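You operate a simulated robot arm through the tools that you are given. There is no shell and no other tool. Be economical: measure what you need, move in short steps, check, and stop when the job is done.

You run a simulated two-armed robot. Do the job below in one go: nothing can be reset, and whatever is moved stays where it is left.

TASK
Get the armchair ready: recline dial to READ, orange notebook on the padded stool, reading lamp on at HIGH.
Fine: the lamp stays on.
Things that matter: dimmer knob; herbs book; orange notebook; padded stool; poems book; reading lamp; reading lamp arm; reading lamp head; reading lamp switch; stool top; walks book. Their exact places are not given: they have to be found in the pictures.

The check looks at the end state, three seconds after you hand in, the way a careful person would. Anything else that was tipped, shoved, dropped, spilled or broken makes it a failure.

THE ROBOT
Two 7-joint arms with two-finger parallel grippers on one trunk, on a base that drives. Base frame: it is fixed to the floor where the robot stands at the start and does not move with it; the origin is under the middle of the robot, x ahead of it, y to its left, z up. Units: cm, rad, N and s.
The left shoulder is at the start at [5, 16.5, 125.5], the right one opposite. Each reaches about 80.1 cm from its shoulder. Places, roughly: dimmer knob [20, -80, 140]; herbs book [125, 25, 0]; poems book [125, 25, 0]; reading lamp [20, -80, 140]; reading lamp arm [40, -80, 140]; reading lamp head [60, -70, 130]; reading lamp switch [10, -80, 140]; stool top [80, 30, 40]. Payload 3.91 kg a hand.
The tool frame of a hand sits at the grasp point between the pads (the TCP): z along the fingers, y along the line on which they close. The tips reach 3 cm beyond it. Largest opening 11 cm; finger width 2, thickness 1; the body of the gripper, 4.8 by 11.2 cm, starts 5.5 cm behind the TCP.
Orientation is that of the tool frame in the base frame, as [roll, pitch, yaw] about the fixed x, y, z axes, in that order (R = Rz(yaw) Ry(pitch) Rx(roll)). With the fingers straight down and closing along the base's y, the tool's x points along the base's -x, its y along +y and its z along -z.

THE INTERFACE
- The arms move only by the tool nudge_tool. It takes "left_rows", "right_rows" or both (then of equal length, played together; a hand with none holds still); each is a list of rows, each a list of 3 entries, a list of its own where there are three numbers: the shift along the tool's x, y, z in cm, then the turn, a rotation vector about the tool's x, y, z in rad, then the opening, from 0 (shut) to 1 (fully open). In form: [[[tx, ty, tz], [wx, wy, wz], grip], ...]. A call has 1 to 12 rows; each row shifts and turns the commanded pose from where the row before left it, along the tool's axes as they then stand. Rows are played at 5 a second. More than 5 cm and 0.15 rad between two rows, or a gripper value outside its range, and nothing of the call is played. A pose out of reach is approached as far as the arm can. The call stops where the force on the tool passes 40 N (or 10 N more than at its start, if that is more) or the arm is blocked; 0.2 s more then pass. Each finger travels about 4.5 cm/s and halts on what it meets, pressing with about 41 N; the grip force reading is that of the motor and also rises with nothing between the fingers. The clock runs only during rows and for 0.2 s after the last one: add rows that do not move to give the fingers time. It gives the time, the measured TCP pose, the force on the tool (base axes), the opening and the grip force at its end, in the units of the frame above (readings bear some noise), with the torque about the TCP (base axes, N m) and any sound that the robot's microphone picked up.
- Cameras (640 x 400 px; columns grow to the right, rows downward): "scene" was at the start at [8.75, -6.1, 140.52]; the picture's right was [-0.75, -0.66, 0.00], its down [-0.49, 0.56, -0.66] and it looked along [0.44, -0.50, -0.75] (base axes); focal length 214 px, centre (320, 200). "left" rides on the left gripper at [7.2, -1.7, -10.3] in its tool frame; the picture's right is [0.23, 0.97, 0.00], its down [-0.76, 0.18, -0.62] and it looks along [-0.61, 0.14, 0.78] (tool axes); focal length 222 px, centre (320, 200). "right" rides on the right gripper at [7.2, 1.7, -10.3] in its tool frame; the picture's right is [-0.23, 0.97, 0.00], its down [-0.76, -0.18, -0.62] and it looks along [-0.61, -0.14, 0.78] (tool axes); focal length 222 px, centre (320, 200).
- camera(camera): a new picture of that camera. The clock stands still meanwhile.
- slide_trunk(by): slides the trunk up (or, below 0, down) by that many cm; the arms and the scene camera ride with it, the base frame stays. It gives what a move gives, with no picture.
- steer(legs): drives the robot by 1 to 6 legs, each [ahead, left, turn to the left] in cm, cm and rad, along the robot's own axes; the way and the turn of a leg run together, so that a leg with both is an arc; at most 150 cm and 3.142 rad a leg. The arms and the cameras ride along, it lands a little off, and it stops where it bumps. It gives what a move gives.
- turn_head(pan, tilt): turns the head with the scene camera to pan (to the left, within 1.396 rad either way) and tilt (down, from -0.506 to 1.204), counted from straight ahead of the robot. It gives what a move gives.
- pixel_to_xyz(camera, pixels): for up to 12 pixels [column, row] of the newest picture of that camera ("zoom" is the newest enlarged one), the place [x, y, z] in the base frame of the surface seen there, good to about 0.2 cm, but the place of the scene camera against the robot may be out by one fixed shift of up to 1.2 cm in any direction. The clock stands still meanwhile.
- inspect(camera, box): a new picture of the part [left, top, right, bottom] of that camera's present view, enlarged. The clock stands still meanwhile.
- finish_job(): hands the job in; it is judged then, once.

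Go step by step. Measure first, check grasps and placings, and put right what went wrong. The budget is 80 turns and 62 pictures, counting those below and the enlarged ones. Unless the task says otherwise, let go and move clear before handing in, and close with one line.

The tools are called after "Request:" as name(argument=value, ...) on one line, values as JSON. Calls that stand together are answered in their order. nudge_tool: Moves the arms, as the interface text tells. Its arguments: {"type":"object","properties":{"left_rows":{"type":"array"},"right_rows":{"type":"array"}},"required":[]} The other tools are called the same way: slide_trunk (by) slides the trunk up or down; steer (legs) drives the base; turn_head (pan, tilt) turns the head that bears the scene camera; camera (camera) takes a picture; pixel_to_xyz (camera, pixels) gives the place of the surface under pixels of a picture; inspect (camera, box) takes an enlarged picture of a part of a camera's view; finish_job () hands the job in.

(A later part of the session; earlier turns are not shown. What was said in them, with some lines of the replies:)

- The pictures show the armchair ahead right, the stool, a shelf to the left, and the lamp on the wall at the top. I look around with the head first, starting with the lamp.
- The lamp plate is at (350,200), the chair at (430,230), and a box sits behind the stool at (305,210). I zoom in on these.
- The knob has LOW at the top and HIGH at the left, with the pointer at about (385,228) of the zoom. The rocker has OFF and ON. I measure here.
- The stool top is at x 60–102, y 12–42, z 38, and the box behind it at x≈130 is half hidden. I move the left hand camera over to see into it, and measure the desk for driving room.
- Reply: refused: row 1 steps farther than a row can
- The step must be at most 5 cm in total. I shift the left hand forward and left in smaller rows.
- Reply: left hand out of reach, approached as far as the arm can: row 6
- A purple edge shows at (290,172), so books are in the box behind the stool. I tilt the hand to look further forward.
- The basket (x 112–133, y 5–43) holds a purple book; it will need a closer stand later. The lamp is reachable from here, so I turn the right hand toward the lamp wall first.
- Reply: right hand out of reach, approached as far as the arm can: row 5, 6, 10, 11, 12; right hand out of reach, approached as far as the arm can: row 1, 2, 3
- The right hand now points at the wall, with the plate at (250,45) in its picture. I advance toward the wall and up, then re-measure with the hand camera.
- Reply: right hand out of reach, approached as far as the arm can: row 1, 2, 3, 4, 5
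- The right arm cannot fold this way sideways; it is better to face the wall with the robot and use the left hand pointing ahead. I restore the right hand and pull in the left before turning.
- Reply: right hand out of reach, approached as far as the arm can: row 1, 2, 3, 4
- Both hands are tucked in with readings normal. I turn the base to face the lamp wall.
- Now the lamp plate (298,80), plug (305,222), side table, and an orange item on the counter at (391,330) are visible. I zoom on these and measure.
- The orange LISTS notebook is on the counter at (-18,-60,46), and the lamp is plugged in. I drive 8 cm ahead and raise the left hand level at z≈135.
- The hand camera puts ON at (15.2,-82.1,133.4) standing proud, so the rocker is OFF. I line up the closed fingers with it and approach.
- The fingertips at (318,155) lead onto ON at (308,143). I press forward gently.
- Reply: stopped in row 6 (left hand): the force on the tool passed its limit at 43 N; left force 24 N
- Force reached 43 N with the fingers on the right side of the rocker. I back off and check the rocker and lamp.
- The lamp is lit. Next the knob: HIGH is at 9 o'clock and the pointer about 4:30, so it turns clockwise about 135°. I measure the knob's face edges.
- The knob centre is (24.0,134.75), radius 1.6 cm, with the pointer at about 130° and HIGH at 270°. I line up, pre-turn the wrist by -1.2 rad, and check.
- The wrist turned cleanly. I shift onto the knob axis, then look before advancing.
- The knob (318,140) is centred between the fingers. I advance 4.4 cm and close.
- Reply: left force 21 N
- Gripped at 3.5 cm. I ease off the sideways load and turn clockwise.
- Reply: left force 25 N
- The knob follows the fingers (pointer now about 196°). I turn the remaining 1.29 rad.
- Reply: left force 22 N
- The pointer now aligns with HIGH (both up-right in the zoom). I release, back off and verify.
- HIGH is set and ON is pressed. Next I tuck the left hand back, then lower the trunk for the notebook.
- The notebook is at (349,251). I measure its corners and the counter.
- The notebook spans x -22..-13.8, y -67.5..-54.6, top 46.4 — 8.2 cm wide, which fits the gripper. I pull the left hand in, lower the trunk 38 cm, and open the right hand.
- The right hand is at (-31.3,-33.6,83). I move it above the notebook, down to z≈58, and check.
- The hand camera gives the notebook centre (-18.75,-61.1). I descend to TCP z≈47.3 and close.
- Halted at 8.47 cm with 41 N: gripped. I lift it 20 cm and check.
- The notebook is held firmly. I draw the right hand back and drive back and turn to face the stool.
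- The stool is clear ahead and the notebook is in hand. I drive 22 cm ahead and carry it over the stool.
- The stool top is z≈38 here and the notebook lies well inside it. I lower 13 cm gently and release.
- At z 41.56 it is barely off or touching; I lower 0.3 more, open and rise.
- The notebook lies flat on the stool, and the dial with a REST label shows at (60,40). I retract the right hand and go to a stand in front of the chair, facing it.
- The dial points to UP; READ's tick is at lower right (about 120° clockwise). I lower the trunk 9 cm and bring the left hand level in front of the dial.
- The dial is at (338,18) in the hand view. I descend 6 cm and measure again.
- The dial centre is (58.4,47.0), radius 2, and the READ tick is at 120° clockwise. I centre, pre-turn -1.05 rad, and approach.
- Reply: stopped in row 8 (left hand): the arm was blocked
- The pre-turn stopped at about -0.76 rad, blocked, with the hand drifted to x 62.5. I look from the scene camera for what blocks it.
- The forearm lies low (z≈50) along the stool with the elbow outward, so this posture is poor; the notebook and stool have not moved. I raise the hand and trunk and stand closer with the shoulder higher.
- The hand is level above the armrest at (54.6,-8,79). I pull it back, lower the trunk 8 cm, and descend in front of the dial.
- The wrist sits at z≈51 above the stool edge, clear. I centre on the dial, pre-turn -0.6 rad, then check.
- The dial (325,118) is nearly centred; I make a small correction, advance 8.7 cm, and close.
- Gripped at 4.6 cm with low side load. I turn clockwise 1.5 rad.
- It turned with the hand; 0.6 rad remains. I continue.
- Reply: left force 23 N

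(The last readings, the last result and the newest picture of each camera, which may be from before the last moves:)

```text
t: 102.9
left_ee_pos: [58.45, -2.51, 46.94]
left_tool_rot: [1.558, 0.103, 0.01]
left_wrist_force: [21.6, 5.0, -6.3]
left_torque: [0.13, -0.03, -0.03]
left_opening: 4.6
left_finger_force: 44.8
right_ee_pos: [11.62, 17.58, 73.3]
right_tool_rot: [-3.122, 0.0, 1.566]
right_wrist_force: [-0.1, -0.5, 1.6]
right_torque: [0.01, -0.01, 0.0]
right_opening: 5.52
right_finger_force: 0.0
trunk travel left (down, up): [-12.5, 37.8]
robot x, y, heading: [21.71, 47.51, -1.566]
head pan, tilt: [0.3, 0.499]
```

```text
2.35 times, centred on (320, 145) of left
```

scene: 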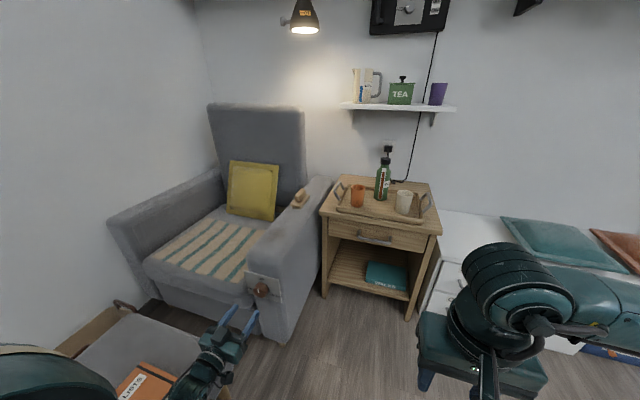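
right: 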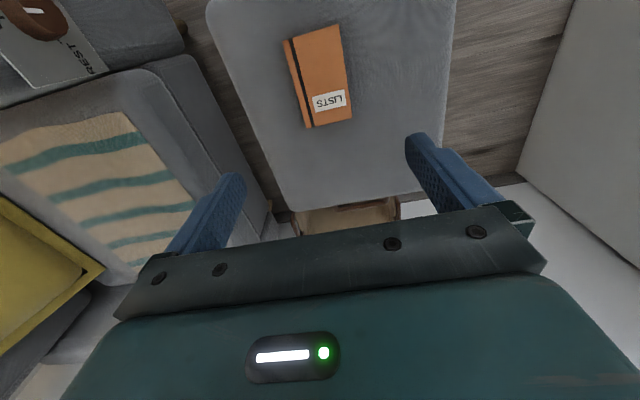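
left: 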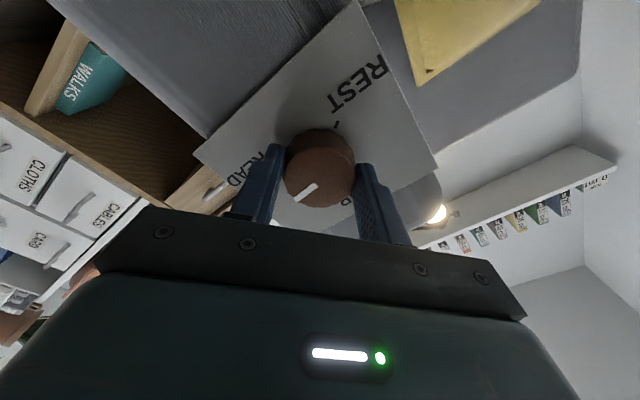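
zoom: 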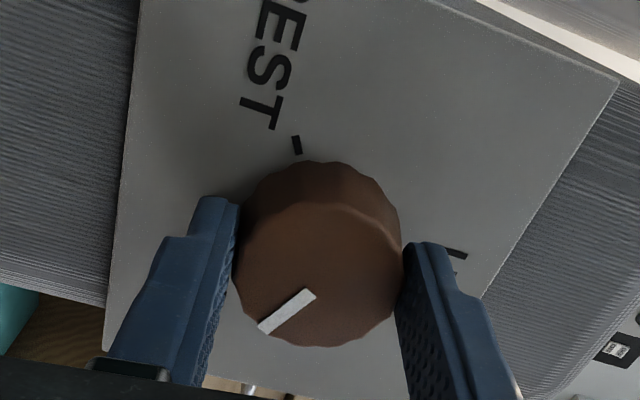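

Total turn measures 2.09 rad (120°). I release, back straight out, and verify.

Request:
nudge_tool(left_rows=[[[0, 0, 0], [0, 0, 0], 0.4], [[0, 0, 0], [0, 0, 0], 0.58], [[0, 0, 0], [0, 0, 0], 0.58], [[0, 0, -4], [0, 0, 0], 0.58], [[0, 0, -4.5], [0, 0, 0], 0.58], [[0, 0, 0], [0, 0, 0], 0.58]])

Request:
inspect(camera="scene", box=[230, 255, 310, 315])

```text
t: 104.3
left_ee_pos: [58.14, 6.1, 46.97]
left_tool_rot: [1.557, 0.105, 0.006]
left_wrist_force: [0.1, 0.1, 0.2]
left_torque: [0.0, 0.01, 0.0]
left_opening: 6.38
left_finger_force: 0.1
right_ee_pos: [11.66, 17.61, 73.28]
right_tool_rot: [-3.124, 0.002, 1.567]
right_wrist_force: [0.7, 0.1, 0.4]
right_torque: [-0.03, 0.01, 0.0]
right_opening: 5.5
right_finger_force: 0.1
trunk travel left (down, up): [-12.5, 37.8]
robot x, y, heading: [21.61, 47.47, -1.565]
head pan, tilt: [0.3, 0.499]
```

```text
6.67 times, centred on (270, 285) of scene
```

zoom: 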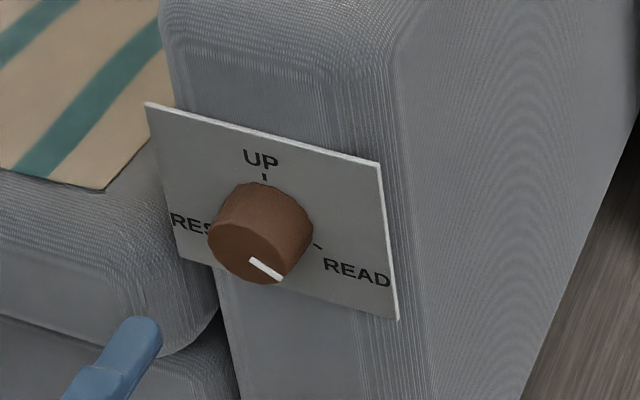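

Request:
pixel_to_xyz(camera="zoom", pixels=[[252, 260], [281, 277], [319, 246], [264, 177]])

Request:
nudge_tool(left_rows=[[[0, 4, 0], [0, 0, 0], 0.58], [[0, -4, 0], [0, 0, -0.15], 0.58], [[0, 0, 0], [0, 0, -0.15], 0.58], [[0, 0, 0], [0, 0, -0.15], 0.58], [[0, 0, 0], [0, 0, -0.15], 0.58], [[0, 0, 0], [0, 0, -0.15], 0.58]])

```text
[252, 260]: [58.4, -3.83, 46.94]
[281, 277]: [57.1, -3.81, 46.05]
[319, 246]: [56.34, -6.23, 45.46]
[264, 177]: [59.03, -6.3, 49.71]
```

```text
t: 105.7
left_ee_pos: [58.3, 5.87, 46.96]
left_tool_rot: [1.549, 0.855, -0.011]
left_wrist_force: [-0.3, -0.7, 2.5]
left_torque: [0.26, -0.16, -0.05]
left_opening: 6.38
left_finger_force: 0.0
right_ee_pos: [11.61, 17.63, 73.14]
right_tool_rot: [-3.121, 0.0, 1.568]
right_wrist_force: [0.0, 0.6, -0.2]
right_torque: [-0.04, -0.03, 0.0]
right_opening: 5.5
right_finger_force: 0.1
trunk travel left (down, up): [-12.5, 37.8]
robot x, y, heading: [21.17, 47.57, -1.565]
head pan, tilt: [0.3, 0.499]
```

The pointer is at about 124°, on READ. A slight torque shows on the wrist, so I raise the hand straight up and clear, then check the stool and dial.

Request:
nudge_tool(left_rows=[[[-1.5, 1.3, 0], [0, 0, 0], 0.58], [[-3.4, 3, 0], [0, 0, 0], 0.58], [[-3.4, 3, 0], [0, 0, 0], 0.58], [[-3.4, 3, 0], [0, 0, 0], 0.58], [[-3.4, 3, 0], [0, 0, 0], 0.58], [[0, 0, 0], [0, 0, 0], 0.58]])

Request:
slide_trunk(by=20)

Request:
steer(legs=[[-20, 0, 0]])

Request:
turn_head(pan=0.45, tilt=0.5)

Request:
camera(camera="scene")

```text
t: 107.1
left_ee_pos: [58.72, 6.28, 67.23]
left_tool_rot: [1.551, 0.855, -0.007]
left_wrist_force: [-0.3, -0.1, -0.2]
left_torque: [0.02, 0.04, -0.01]
left_opening: 6.4
left_finger_force: 0.1
right_ee_pos: [11.6, 17.76, 73.18]
right_tool_rot: [-3.122, 0.002, 1.566]
right_wrist_force: [-0.1, -0.4, -0.5]
right_torque: [-0.01, 0.01, -0.02]
right_opening: 5.51
right_finger_force: 0.0
trunk travel left (down, up): [-12.5, 37.8]
robot x, y, heading: [21.84, 47.23, -1.565]
head pan, tilt: [0.3, 0.499]
```

```text
t: 109.3
left_ee_pos: [58.64, 6.34, 87.1]
left_tool_rot: [1.553, 0.853, -0.006]
left_wrist_force: [-0.2, -0.1, 0.3]
left_torque: [-0.02, 0.0, -0.02]
left_opening: 6.35
left_finger_force: 0.1
right_ee_pos: [11.6, 17.72, 93.1]
right_tool_rot: [-3.122, 0.002, 1.568]
right_wrist_force: [-0.7, 0.0, 0.1]
right_torque: [0.0, -0.03, -0.01]
right_opening: 5.5
right_finger_force: 0.1
trunk travel left (down, up): [-32.5, 17.8]
robot x, y, heading: [21.66, 47.22, -1.562]
head pan, tilt: [0.3, 0.499]
```

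```text
t: 110.9
left_ee_pos: [58.58, 26.53, 87.29]
left_tool_rot: [1.551, 0.854, -0.003]
left_wrist_force: [0.0, 0.4, 0.1]
left_torque: [0.01, 0.01, -0.01]
left_opening: 6.38
left_finger_force: 0.0
right_ee_pos: [11.44, 37.74, 93.18]
right_tool_rot: [-3.122, 0.001, 1.571]
right_wrist_force: [0.3, -0.7, 0.4]
right_torque: [-0.03, -0.02, 0.02]
right_opening: 5.48
right_finger_force: 0.0
trunk travel left (down, up): [-32.5, 17.8]
robot x, y, heading: [21.64, 67.26, -1.557]
head pan, tilt: [0.3, 0.499]
```

```text
t: 111.6
left_ee_pos: [58.44, 26.48, 87.33]
left_tool_rot: [1.552, 0.853, -0.006]
left_wrist_force: [0.0, 0.0, -0.3]
left_torque: [-0.04, -0.04, -0.01]
left_opening: 6.38
left_finger_force: 0.0
right_ee_pos: [11.49, 37.64, 93.24]
right_tool_rot: [-3.122, -0.001, 1.572]
right_wrist_force: [-0.2, -0.2, -0.8]
right_torque: [-0.01, 0.0, -0.01]
right_opening: 5.5
right_finger_force: 0.1
trunk travel left (down, up): [-32.5, 17.8]
robot x, y, heading: [21.36, 67.55, -1.561]
head pan, tilt: [0.45, 0.499]
```

```text
7 pictures are left
```

scene: 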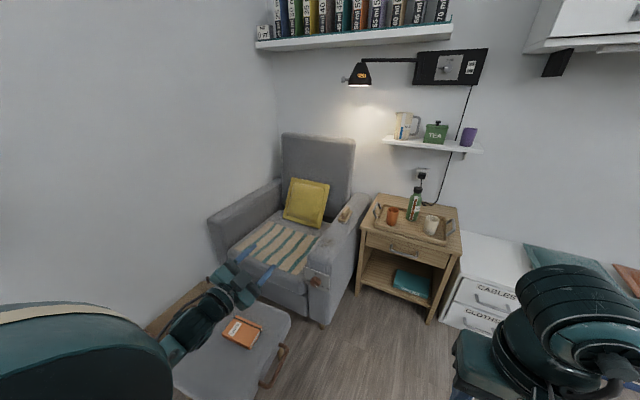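

Everything looks in place. I do final close-ups of the dial, the lamp and the notebook.

Request:
inspect(camera="scene", box=[290, 255, 350, 305])

Request:
inspect(camera="scene", box=[335, 35, 495, 155])

Request:
pixel_to_xyz(camera="scene", pixels=[[242, 331], [288, 320], [236, 316], [222, 333], [262, 325]])

```text
8.00 times, centred on (320, 280) of scene
```

zoom: 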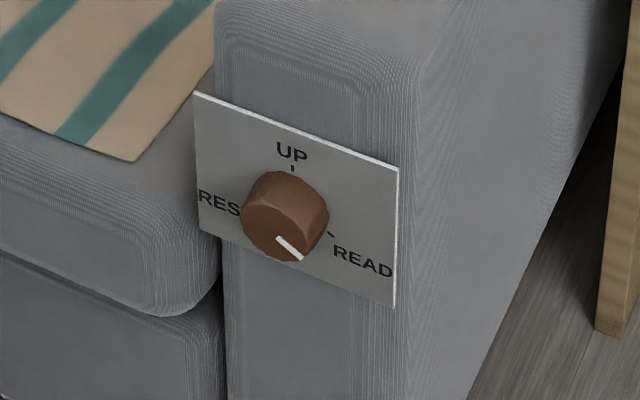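

```text
3.33 times, centred on (415, 95) of scene
```

zoom: 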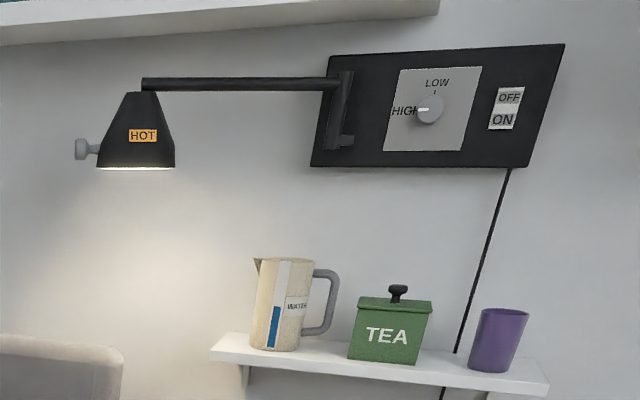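

```text
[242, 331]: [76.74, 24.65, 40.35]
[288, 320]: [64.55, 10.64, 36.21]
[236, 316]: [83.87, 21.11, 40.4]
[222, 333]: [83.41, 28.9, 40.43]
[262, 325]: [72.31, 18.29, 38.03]
```

The dial points at READ, the lamp is lit with the knob at HIGH, and the notebook lies flat on the stool (76.7,24.7,40.4). Both hands are clear, so I hand in.

Request:
finish_job()

```text
The job is handed in.
```

The armchair is ready: the recline dial is at READ, the orange notebook is lying flat on the padded stool, and the reading lamp is on at HIGH.
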